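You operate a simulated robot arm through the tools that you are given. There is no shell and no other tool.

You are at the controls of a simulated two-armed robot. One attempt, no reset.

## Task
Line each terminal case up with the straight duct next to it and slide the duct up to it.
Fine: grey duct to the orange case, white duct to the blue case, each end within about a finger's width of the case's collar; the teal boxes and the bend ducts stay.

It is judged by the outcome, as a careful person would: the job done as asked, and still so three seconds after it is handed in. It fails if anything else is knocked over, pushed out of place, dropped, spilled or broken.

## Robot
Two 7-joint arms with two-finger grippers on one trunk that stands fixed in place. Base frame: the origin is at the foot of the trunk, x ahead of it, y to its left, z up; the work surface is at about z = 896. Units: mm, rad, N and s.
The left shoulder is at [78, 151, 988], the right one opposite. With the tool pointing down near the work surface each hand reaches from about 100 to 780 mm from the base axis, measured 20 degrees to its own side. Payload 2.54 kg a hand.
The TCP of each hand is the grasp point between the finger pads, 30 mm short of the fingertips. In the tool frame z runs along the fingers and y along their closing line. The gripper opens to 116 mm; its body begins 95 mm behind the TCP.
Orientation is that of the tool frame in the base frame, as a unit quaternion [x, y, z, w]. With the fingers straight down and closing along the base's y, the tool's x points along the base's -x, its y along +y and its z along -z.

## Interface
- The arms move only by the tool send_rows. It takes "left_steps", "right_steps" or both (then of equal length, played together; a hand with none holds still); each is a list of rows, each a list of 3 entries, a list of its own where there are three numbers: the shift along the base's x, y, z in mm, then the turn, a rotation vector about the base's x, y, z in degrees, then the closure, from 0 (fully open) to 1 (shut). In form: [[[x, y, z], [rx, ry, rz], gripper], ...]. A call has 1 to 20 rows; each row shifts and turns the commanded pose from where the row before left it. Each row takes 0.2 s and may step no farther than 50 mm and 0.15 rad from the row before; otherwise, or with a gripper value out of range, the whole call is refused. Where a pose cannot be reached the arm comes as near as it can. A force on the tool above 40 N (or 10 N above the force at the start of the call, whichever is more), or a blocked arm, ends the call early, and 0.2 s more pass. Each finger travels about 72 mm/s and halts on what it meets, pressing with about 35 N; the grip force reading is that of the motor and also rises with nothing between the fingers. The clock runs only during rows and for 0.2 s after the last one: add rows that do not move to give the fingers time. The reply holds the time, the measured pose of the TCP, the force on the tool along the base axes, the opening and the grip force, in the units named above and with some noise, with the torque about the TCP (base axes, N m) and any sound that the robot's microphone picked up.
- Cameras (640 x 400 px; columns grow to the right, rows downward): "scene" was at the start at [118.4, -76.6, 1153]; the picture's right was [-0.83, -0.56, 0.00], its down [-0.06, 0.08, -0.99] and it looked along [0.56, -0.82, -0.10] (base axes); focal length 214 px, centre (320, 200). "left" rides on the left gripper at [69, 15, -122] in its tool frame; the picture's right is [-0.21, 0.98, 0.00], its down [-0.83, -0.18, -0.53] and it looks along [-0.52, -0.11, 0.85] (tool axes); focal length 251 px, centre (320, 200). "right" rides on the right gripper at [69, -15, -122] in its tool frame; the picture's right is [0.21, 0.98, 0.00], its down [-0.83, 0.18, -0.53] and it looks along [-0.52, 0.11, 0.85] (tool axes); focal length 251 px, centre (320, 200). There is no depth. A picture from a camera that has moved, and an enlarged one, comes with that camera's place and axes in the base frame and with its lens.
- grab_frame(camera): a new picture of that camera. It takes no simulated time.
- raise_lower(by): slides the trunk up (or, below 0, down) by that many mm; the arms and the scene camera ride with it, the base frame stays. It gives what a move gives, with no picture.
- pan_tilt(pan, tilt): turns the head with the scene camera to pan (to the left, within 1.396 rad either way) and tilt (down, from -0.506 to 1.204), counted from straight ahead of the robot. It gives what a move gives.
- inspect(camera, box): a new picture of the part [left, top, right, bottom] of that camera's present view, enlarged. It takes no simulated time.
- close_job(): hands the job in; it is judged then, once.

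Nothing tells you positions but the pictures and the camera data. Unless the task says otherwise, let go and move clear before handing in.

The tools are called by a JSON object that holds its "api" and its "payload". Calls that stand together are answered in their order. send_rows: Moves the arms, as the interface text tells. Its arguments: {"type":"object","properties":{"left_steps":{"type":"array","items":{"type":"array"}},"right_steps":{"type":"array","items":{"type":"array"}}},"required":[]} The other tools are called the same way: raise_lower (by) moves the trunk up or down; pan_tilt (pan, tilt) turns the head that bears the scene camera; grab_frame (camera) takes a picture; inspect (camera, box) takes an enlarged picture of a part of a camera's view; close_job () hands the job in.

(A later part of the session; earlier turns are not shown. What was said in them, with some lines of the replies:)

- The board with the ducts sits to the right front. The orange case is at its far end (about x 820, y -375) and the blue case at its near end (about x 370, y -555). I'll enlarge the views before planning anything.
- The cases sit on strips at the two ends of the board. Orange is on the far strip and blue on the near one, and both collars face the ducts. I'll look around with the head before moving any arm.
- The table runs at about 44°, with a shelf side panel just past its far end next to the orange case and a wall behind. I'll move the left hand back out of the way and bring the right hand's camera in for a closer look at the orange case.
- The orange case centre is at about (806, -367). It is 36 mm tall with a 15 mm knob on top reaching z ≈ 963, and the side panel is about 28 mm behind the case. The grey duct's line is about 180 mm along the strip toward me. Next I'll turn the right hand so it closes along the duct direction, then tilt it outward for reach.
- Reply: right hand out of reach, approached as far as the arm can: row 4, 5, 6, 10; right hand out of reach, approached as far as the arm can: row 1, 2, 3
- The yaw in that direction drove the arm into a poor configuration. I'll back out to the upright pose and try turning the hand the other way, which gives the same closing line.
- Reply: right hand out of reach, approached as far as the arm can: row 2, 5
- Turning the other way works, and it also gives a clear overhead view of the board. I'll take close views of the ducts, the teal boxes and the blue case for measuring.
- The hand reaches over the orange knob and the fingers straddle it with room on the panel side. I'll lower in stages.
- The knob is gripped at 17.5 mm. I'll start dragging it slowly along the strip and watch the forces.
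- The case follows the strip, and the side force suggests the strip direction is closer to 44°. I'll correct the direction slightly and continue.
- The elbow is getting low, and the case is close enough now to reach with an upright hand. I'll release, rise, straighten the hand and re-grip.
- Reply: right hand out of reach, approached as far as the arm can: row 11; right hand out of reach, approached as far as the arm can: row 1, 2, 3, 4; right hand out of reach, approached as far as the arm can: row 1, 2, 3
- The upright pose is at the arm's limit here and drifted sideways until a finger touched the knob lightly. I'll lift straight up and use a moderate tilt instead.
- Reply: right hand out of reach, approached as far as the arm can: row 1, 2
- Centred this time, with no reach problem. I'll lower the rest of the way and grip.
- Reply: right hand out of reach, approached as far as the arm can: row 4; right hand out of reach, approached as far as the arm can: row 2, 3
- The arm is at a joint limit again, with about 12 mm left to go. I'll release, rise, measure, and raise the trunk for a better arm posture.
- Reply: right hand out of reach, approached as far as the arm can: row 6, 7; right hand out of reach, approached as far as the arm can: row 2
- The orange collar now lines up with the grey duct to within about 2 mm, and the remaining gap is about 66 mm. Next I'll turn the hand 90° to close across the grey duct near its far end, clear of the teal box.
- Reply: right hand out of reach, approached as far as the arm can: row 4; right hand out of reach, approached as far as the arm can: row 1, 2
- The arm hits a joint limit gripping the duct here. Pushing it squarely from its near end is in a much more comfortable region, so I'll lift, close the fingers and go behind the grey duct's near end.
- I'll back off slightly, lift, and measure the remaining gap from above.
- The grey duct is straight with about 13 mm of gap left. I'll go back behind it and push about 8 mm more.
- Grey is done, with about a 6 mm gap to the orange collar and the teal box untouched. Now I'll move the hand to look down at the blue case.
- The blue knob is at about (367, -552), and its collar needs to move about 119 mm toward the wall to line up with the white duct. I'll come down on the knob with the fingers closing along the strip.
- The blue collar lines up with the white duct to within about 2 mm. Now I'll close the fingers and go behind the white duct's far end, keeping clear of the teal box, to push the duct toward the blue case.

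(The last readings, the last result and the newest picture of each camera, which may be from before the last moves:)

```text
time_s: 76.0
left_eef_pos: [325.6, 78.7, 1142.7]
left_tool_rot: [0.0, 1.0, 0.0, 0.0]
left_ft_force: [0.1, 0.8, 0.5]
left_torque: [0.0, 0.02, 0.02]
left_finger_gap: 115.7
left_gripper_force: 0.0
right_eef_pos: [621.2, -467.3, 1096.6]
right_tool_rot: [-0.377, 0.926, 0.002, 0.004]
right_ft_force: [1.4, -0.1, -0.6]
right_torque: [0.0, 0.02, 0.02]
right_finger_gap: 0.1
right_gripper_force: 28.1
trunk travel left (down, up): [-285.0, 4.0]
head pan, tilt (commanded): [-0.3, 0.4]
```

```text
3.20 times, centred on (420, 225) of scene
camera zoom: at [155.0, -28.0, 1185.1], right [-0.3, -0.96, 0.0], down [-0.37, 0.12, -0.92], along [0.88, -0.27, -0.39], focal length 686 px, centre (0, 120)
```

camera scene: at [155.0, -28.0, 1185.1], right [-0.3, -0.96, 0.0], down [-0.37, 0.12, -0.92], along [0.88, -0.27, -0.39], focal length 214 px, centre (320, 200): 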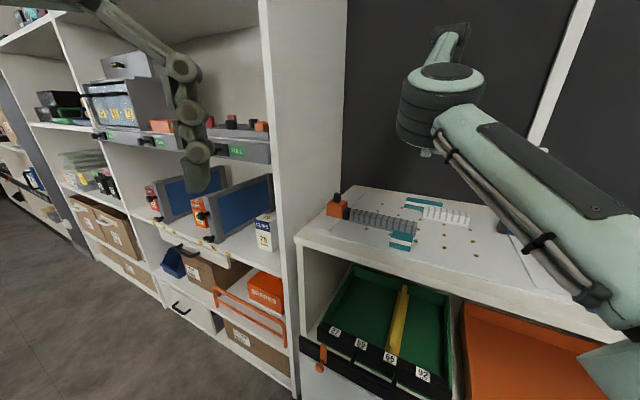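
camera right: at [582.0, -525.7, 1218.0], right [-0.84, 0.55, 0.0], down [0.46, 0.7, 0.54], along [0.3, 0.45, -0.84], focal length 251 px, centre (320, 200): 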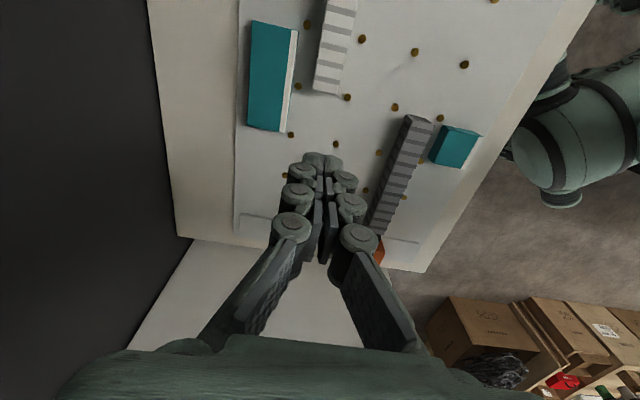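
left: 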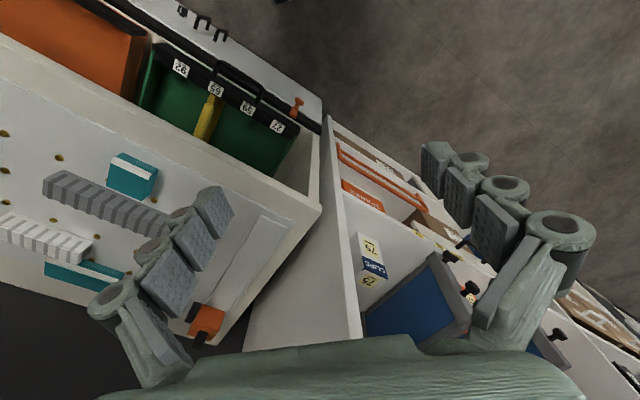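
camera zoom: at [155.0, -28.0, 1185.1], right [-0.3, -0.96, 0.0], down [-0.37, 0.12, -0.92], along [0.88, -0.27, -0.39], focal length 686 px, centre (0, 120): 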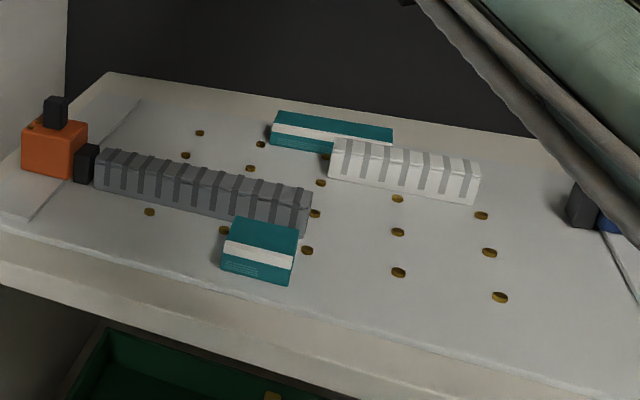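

{"api": "send_rows", "payload": {"right_steps": [[[0, 0, -20], [0, 0, 0], 1.0], [[0, 0, -20], [0, 0, 0], 1.0], [[0, 0, -20], [0, 0, 0], 1.0], [[0, 0, -20], [0, 0, 0], 1.0], [[0, 0, -20], [0, 0, 0], 1.0], [[0, 0, 0], [0, 0, 0], 1.0]]}}

{"api": "inspect", "payload": {"camera": "scene", "box": [360, 130, 520, 270]}}

{"api": "grab_frame", "payload": {"camera": "right"}}

```text
time_s: 77.5
left_eef_pos: [325.6, 77.7, 1142.4]
left_tool_rot: [0.0, 1.0, -0.001, 0.0]
left_ft_force: [-0.2, 0.2, -1.1]
left_torque: [0.02, 0.03, -0.02]
left_finger_gap: 116.5
left_gripper_force: 0.0
right_eef_pos: [621.8, -466.6, 996.8]
right_tool_rot: [-0.377, 0.926, 0.003, 0.004]
right_ft_force: [0.0, 0.0, -0.5]
right_torque: [0.0, 0.0, -0.03]
right_finger_gap: 0.0
right_gripper_force: 28.6
trunk travel left (down, up): [-285.0, 4.0]
head pan, tilt (commanded): [-0.3, 0.4]
```

```text
2.86 times, centred on (440, 200) of scene
camera zoom: at [154.9, -27.9, 1185.1], right [-0.3, -0.96, 0.0], down [-0.37, 0.12, -0.92], along [0.88, -0.27, -0.39], focal length 613 px, centre (-23, 200)
```

zoom: 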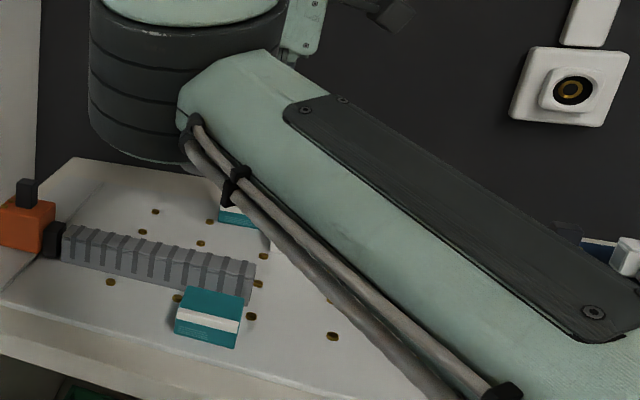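

```text
taken
camera right: at [581.7, -525.7, 1117.2], right [-0.84, 0.55, 0.0], down [0.46, 0.7, 0.54], along [0.3, 0.45, -0.84], focal length 251 px, centre (320, 200)
```

right: 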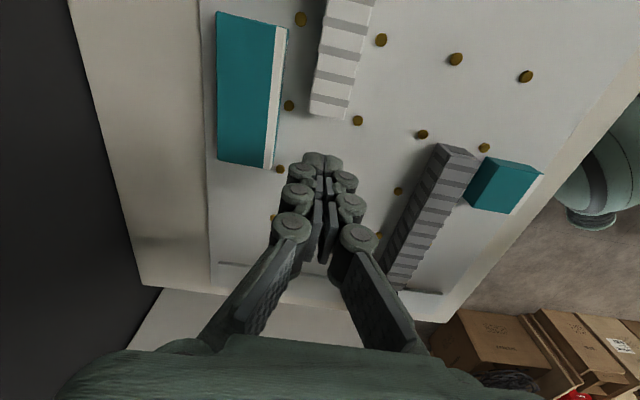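

{"api": "send_rows", "payload": {"right_steps": [[[0, 0, -20], [0, 0, 0], 1.0], [[0, 0, -20], [0, 0, 0], 1.0], [[0, 0, -17], [0, 0, 0], 1.0], [[0, 0, 0], [0, 0, 0], 1.0]]}}

{"api": "grab_frame", "payload": {"camera": "right"}}

```text
time_s: 78.5
left_eef_pos: [326.2, 77.6, 1142.3]
left_tool_rot: [0.001, 1.0, 0.0, 0.0]
left_ft_force: [0.2, 0.2, -0.2]
left_torque: [0.01, 0.03, -0.02]
left_finger_gap: 116.1
left_gripper_force: 0.0
right_eef_pos: [621.9, -465.6, 940.6]
right_tool_rot: [-0.379, 0.926, 0.001, 0.004]
right_ft_force: [0.1, -0.6, -0.1]
right_torque: [0.04, -0.01, 0.0]
right_finger_gap: 0.0
right_gripper_force: 28.1
trunk travel left (down, up): [-285.0, 4.0]
head pan, tilt (commanded): [-0.3, 0.4]
```

```text
taken
camera right: at [581.5, -525.5, 1060.4], right [-0.84, 0.55, 0.0], down [0.46, 0.7, 0.54], along [0.3, 0.45, -0.84], focal length 251 px, centre (320, 200)
```

right: 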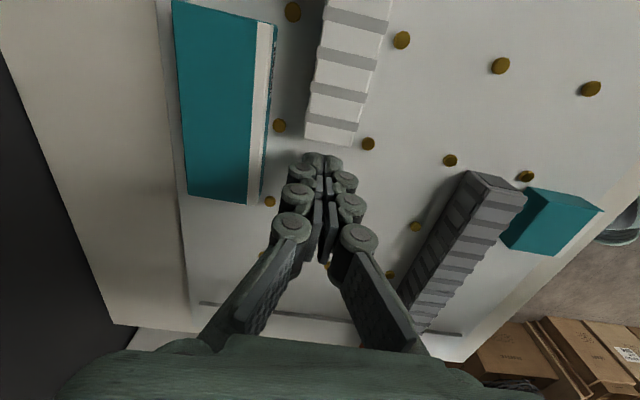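

{"api": "send_rows", "payload": {"right_steps": [[[-5.71, -5.61, 0], [0, 0, 0], 1.0], [[-5.71, -5.61, 0], [0, 0, 0], 1.0], [[-5.71, -5.61, 0], [0, 0, 0], 1.0], [[-5.71, -5.61, 0], [0, 0, 0], 1.0], [[0, 0, 0], [0, 0, 0], 1.0]]}}

{"api": "grab_frame", "payload": {"camera": "right"}}

```text
time_s: 79.7
left_eef_pos: [326.1, 77.3, 1141.8]
left_tool_rot: [0.0, 1.0, 0.0, 0.001]
left_ft_force: [0.7, -0.4, -0.3]
left_torque: [0.01, -0.03, -0.03]
left_finger_gap: 116.0
left_gripper_force: 0.2
right_eef_pos: [599.3, -488.6, 939.6]
right_tool_rot: [-0.378, 0.926, 0.002, 0.004]
right_ft_force: [0.2, 1.2, -0.4]
right_torque: [0.03, -0.02, -0.01]
right_finger_gap: 0.0
right_gripper_force: 28.4
trunk travel left (down, up): [-285.0, 4.0]
head pan, tilt (commanded): [-0.3, 0.4]
```

```text
taken
camera right: at [559.5, -548.0, 1060.4], right [-0.84, 0.55, 0.0], down [0.46, 0.7, 0.54], along [0.3, 0.45, -0.84], focal length 251 px, centre (320, 200)
```

right: 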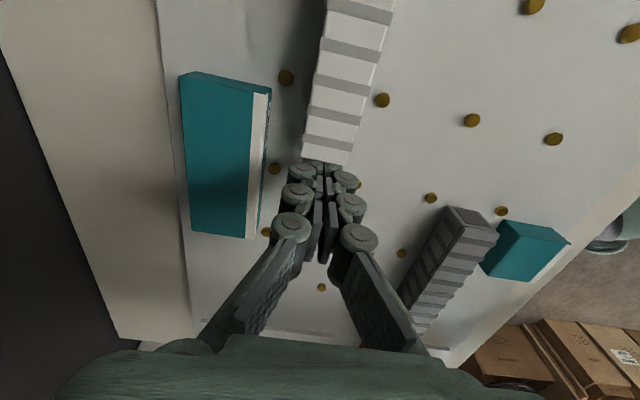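

{"api": "send_rows", "payload": {"right_steps": [[[-5.71, -5.61, 0], [0, 0, 0], 1.0], [[-5.71, -5.61, 0], [0, 0, 0], 1.0], [[-5.71, -5.61, 0], [0, 0, 0], 1.0], [[0, 0, 0], [0, 0, 0], 1.0]]}}

{"api": "grab_frame", "payload": {"camera": "right"}}

{"api": "grab_frame", "payload": {"camera": "scene"}}

```text
time_s: 80.7
left_eef_pos: [326.7, 77.3, 1141.4]
left_tool_rot: [0.0, 1.0, 0.0, -0.001]
left_ft_force: [0.1, 0.7, -1.0]
left_torque: [0.02, -0.01, 0.05]
left_finger_gap: 115.9
left_gripper_force: 0.1
right_eef_pos: [581.5, -506.1, 938.9]
right_tool_rot: [-0.378, 0.926, 0.001, 0.004]
right_ft_force: [-0.2, -0.1, 0.0]
right_torque: [0.0, 0.02, -0.01]
right_finger_gap: 0.2
right_gripper_force: 29.0
trunk travel left (down, up): [-285.0, 4.0]
head pan, tilt (commanded): [-0.3, 0.4]
```

```text
taken
camera right: at [542.2, -565.2, 1060.2], right [-0.84, 0.55, 0.0], down [0.46, 0.7, 0.54], along [0.3, 0.45, -0.84], focal length 251 px, centre (320, 200)
```

right: 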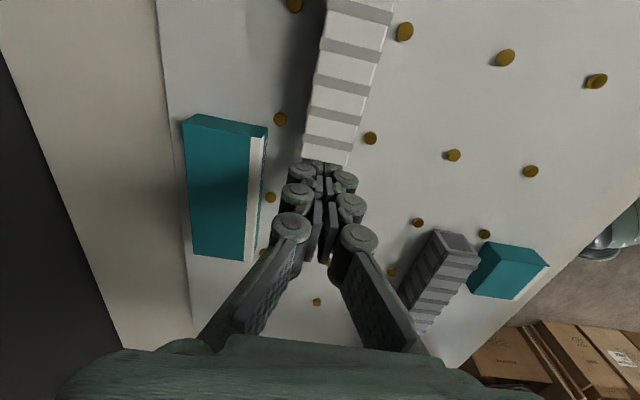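

```text
taken
camera scene: at [155.0, -28.0, 1185.1], right [-0.3, -0.96, 0.0], down [-0.37, 0.12, -0.92], along [0.88, -0.27, -0.39], focal length 214 px, centre (320, 200)
```

scene: 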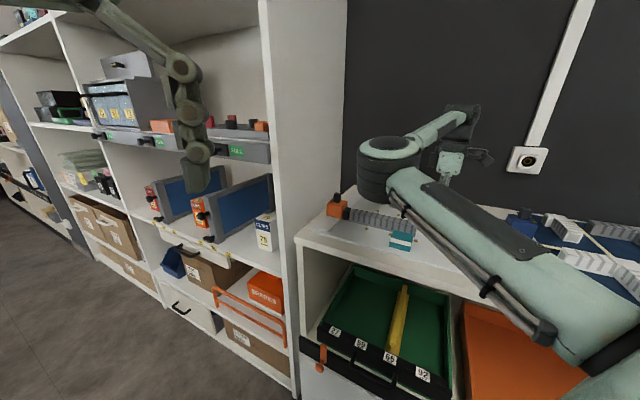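

{"api": "send_rows", "payload": {"right_steps": [[[-5.71, -5.61, 0], [0, 0, 0], 1.0], [[-5.71, -5.61, 0], [0, 0, 0], 1.0], [[-2.14, -2.1, 0], [0, 0, 0], 1.0], [[0, 0, 0], [0, 0, 0], 1.0]]}}

{"api": "send_rows", "payload": {"right_steps": [[[6, 6, 0], [0, 0, 0], 1.0], [[0, 0, 25], [0, 0, 0], 1.0], [[0, 0, 40], [0, 0, 0], 1.0], [[0, 0, 45], [0, 0, 0], 1.0], [[-25, -25, 30], [0, 0, 0], 1.0], [[-35, -35, 10], [0, 0, 0], 1.0], [[-35, -35, 0], [0, 0, 0], 1.0], [[0, 0, 0], [0, 0, 0], 1.0]]}}

{"api": "grab_frame", "payload": {"camera": "right"}}

{"api": "grab_frame", "payload": {"camera": "scene"}}

```text
time_s: 81.7
left_eef_pos: [326.1, 76.8, 1143.0]
left_tool_rot: [0.0, 1.0, 0.0, 0.0]
left_ft_force: [0.3, 0.1, -0.2]
left_torque: [-0.04, 0.02, -0.03]
left_finger_gap: 115.9
left_gripper_force: 0.2
right_eef_pos: [568.7, -520.2, 939.3]
right_tool_rot: [-0.378, 0.926, 0.001, 0.004]
right_ft_force: [-0.6, -0.2, -0.2]
right_torque: [0.03, -0.01, -0.01]
right_finger_gap: 0.0
right_gripper_force: 28.8
trunk travel left (down, up): [-285.0, 4.0]
head pan, tilt (commanded): [-0.3, 0.4]
```

```text
refused: row 6 steps farther than a row can; nothing moved
```

```text
taken
camera right: at [528.8, -578.2, 1060.5], right [-0.84, 0.55, 0.0], down [0.46, 0.7, 0.54], along [0.3, 0.45, -0.84], focal length 251 px, centre (320, 200)
```

right: 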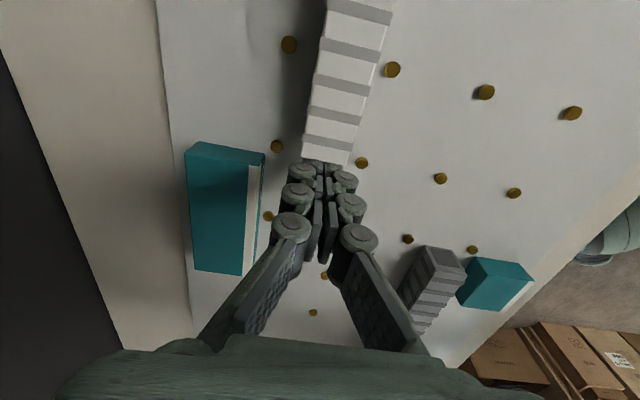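

```text
taken
camera scene: at [155.0, -28.0, 1185.1], right [-0.3, -0.96, 0.0], down [-0.37, 0.12, -0.92], along [0.88, -0.27, -0.39], focal length 214 px, centre (320, 200)
```

scene: 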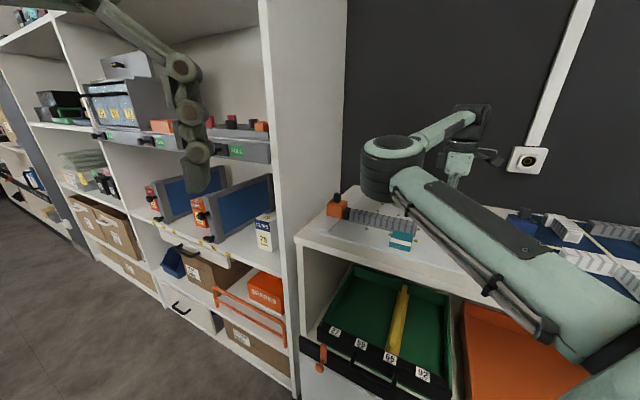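

{"api": "send_rows", "payload": {"right_steps": [[[6, 6, 0], [0, 0, 0], 1.0], [[0, 0, 25], [0, 0, 0], 1.0], [[0, 0, 40], [0, 0, 0], 1.0], [[0, 0, 45], [0, 0, 0], 1.0], [[-25, -25, 25], [0, 0, 0], 1.0], [[-30, -30, 10], [0, 0, 0], 1.0], [[-30, -30, 0], [0, 0, 0], 1.0], [[0, 0, 0], [0, 0, 0], 1.0]]}}

{"api": "grab_frame", "payload": {"camera": "right"}}

{"api": "grab_frame", "payload": {"camera": "scene"}}

```text
time_s: 83.5
left_eef_pos: [325.7, 77.3, 1142.1]
left_tool_rot: [0.0, 1.0, 0.0, -0.001]
left_ft_force: [0.4, 0.0, -0.3]
left_torque: [-0.02, -0.01, 0.02]
left_finger_gap: 115.8
left_gripper_force: 0.0
right_eef_pos: [488.2, -596.3, 1084.4]
right_tool_rot: [-0.378, 0.926, 0.002, 0.004]
right_ft_force: [-0.8, -0.6, 0.2]
right_torque: [-0.01, 0.0, -0.01]
right_finger_gap: 0.0
right_gripper_force: 28.5
trunk travel left (down, up): [-285.0, 4.0]
head pan, tilt (commanded): [-0.3, 0.4]
```

```text
taken
camera right: at [449.2, -656.8, 1205.9], right [-0.84, 0.55, 0.0], down [0.46, 0.7, 0.54], along [0.3, 0.45, -0.84], focal length 251 px, centre (320, 200)
```

right: 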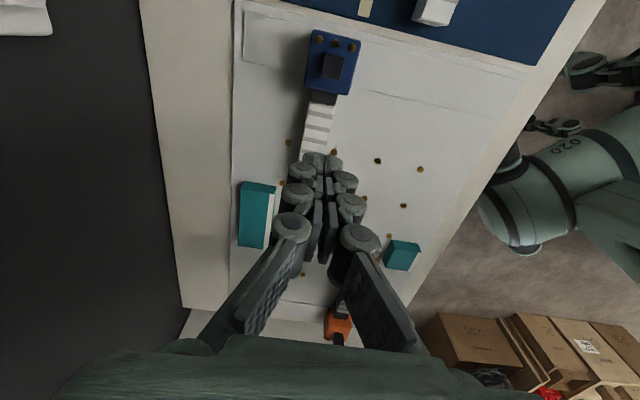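

```text
taken
camera scene: at [155.1, -27.9, 1185.1], right [-0.3, -0.96, 0.0], down [-0.37, 0.12, -0.92], along [0.88, -0.27, -0.39], focal length 214 px, centre (320, 200)
```

scene: 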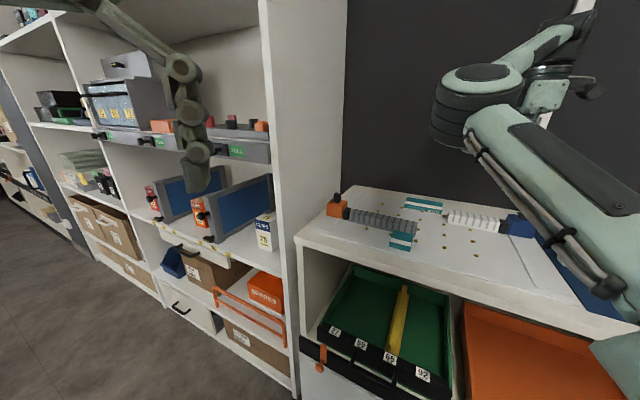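

{"api": "inspect", "payload": {"camera": "right", "box": [280, 20, 380, 170]}}

{"api": "inspect", "payload": {"camera": "scene", "box": [430, 195, 550, 260]}}

{"api": "inspect", "payload": {"camera": "scene", "box": [480, 200, 540, 250]}}

```text
2.67 times, centred on (330, 95) of right
camera zoom: at [449.2, -656.8, 1205.9], right [-0.84, 0.55, 0.0], down [0.46, 0.7, 0.54], along [0.3, 0.45, -0.84], focal length 670 px, centre (293, 480)
```

zoom: 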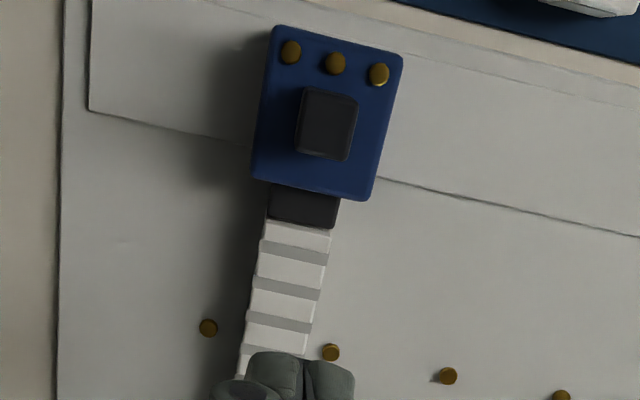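

```text
5.33 times, centred on (490, 228) of scene
camera zoom: at [155.1, -27.9, 1185.1], right [-0.3, -0.96, 0.0], down [-0.37, 0.12, -0.92], along [0.88, -0.27, -0.39], focal length 1144 px, centre (-587, 53)
```

zoom: 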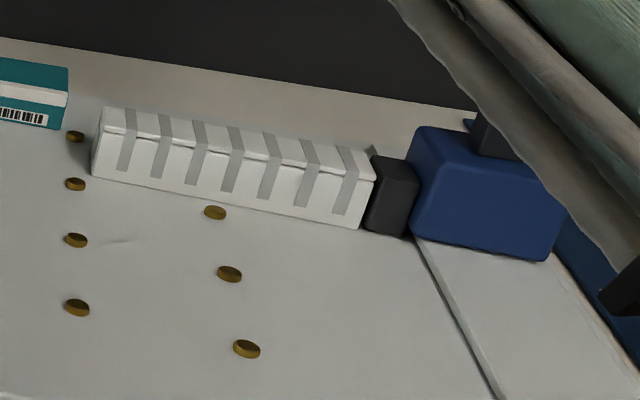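

```text
8.00 times, centred on (510, 225) of scene
camera zoom: at [155.1, -27.9, 1185.1], right [-0.3, -0.96, 0.0], down [-0.37, 0.12, -0.92], along [0.88, -0.27, -0.39], focal length 1716 px, centre (-1200, 0)
```

zoom: 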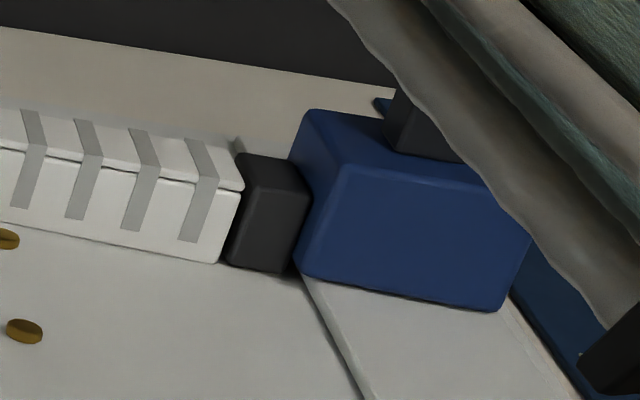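

{"api": "inspect", "payload": {"camera": "right", "box": [305, 80, 345, 120]}}

```text
10.00 times, centred on (325, 100) of right
camera zoom: at [449.2, -656.8, 1205.9], right [-0.84, 0.55, 0.0], down [0.46, 0.7, 0.54], along [0.3, 0.45, -0.84], focal length 2514 px, centre (270, 1200)
```

zoom: 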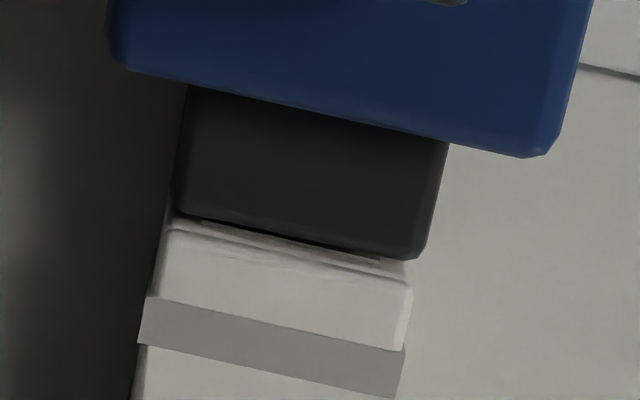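

The white duct now sits about 3 mm from the blue collar and is well centred on it. I'll move the arm up and clear, then check everything once more.

{"api": "send_rows", "payload": {"right_steps": [[[0, 0, 40], [0, 0, 0], 0.8], [[0, 0, 40], [0, 0, 0], 0.5], [[-17, 25, 15], [0, 0, 0], 0.3], [[-17, 25, 10], [0, 0, 0], 0.3], [[-17, 25, 0], [0, 0, 0], 0.3], [[-17, 25, 0], [0, 0, 0], 0.3], [[-17, 25, 0], [0, 0, 0], 0.3], [[0, 0, 0], [0, 0, 0], 0.3]]}}

{"api": "grab_frame", "payload": {"camera": "right"}}

{"api": "grab_frame", "payload": {"camera": "scene"}}

```text
time_s: 85.2
left_eef_pos: [326.9, 78.7, 1141.4]
left_tool_rot: [0.0, 1.0, 0.0, -0.001]
left_ft_force: [-0.5, -0.2, -0.4]
left_torque: [-0.02, 0.0, -0.03]
left_finger_gap: 115.8
left_gripper_force: 0.0
right_eef_pos: [404.8, -472.8, 1189.3]
right_tool_rot: [-0.378, 0.926, 0.003, 0.004]
right_ft_force: [-0.6, -0.1, -0.2]
right_torque: [-0.03, 0.0, 0.04]
right_finger_gap: 81.0
right_gripper_force: 0.0
trunk travel left (down, up): [-285.0, 4.0]
head pan, tilt (commanded): [-0.3, 0.4]
```

```text
taken
camera right: at [364.7, -531.4, 1310.4], right [-0.84, 0.55, 0.0], down [0.46, 0.7, 0.54], along [0.3, 0.45, -0.84], focal length 251 px, centre (320, 200)
```

right: 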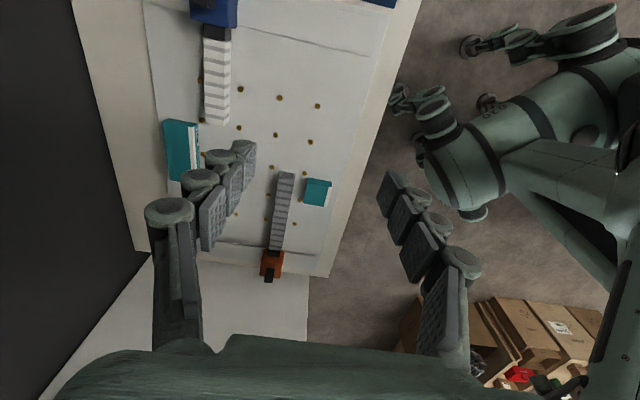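

```text
taken
camera scene: at [155.1, -28.2, 1185.1], right [-0.3, -0.96, 0.0], down [-0.37, 0.12, -0.92], along [0.88, -0.27, -0.39], focal length 214 px, centre (320, 200)
```

scene: 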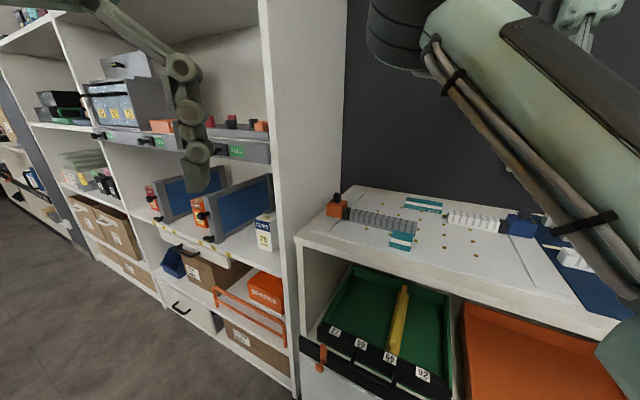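

{"api": "inspect", "payload": {"camera": "scene", "box": [310, 170, 550, 290]}}

{"api": "inspect", "payload": {"camera": "right", "box": [240, 160, 350, 290]}}

{"api": "inspect", "payload": {"camera": "right", "box": [140, 0, 280, 140]}}

```text
2.67 times, centred on (430, 230) of scene
camera zoom: at [155.1, -28.2, 1185.1], right [-0.3, -0.96, 0.0], down [-0.37, 0.12, -0.92], along [0.88, -0.27, -0.39], focal length 572 px, centre (27, 120)
```

zoom: 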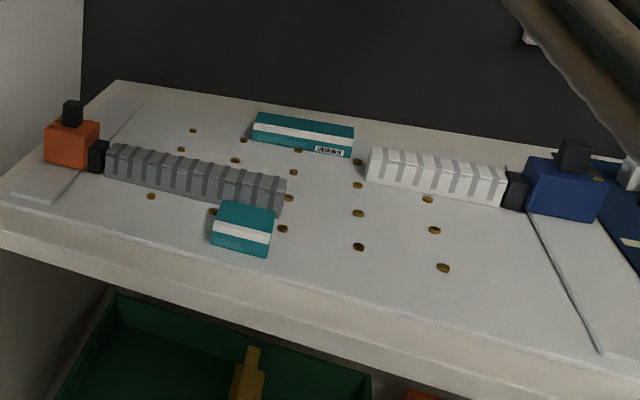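

```text
3.08 times, centred on (295, 225) of right
camera zoom: at [364.7, -531.4, 1310.4], right [-0.84, 0.55, 0.0], down [0.46, 0.7, 0.54], along [0.3, 0.45, -0.84], focal length 774 px, centre (397, 123)
```

zoom: 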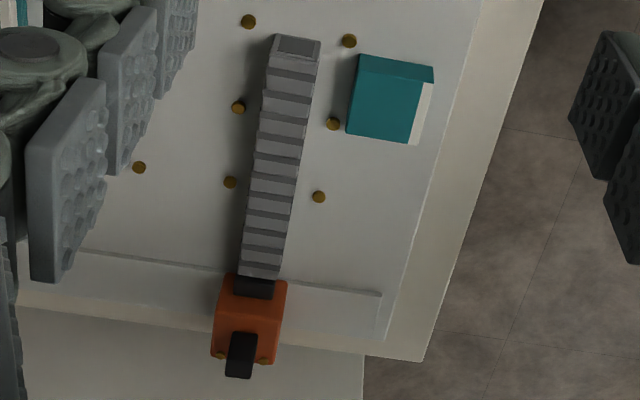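

```text
2.86 times, centred on (210, 70) of right
camera zoom: at [364.7, -531.4, 1310.4], right [-0.84, 0.55, 0.0], down [0.46, 0.7, 0.54], along [0.3, 0.45, -0.84], focal length 718 px, centre (634, 571)
```

zoom: 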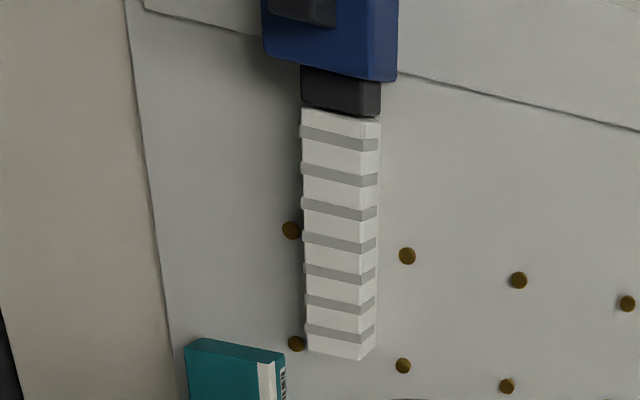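

Both pairs are lined up and close: the grey duct is about 6 mm from the orange collar and the white duct about 3 mm from the blue one. Neither teal box has moved, I never worked low near the bend ducts, and both hands are clear, so I'm handing in.

{"api": "close_job", "payload": {}}

```text
The job is handed in.
```

I've handed the job in with both ducts lined up and slid to their cases. The figures below are estimates from the camera pictures, and I don't have a verdict yet.

| Duct | Case | Gap to collar | Sideways offset |
|---|---|---|---|
| Grey | Orange | about 6 mm | about 2–3 mm |
| White | Blue | about 3 mm | about 1 mm |

- **Orange case:** I moved it along its strip in three pulls because the arm ran out of reach twice. One finger brushed its knob lightly, and the next picture showed the case had not shifted.
- **Ducts:** I pushed both from behind with closed fingers. I had meant to grip the grey one, but the arm hit a joint limit.
- **Everything else:** The teal boxes look unmoved in the final pictures. I didn't take a close final look at the bend ducts, but the hand never went low near them.
- **Hand-in:** Nothing was being held, and both hands were clear of the board.
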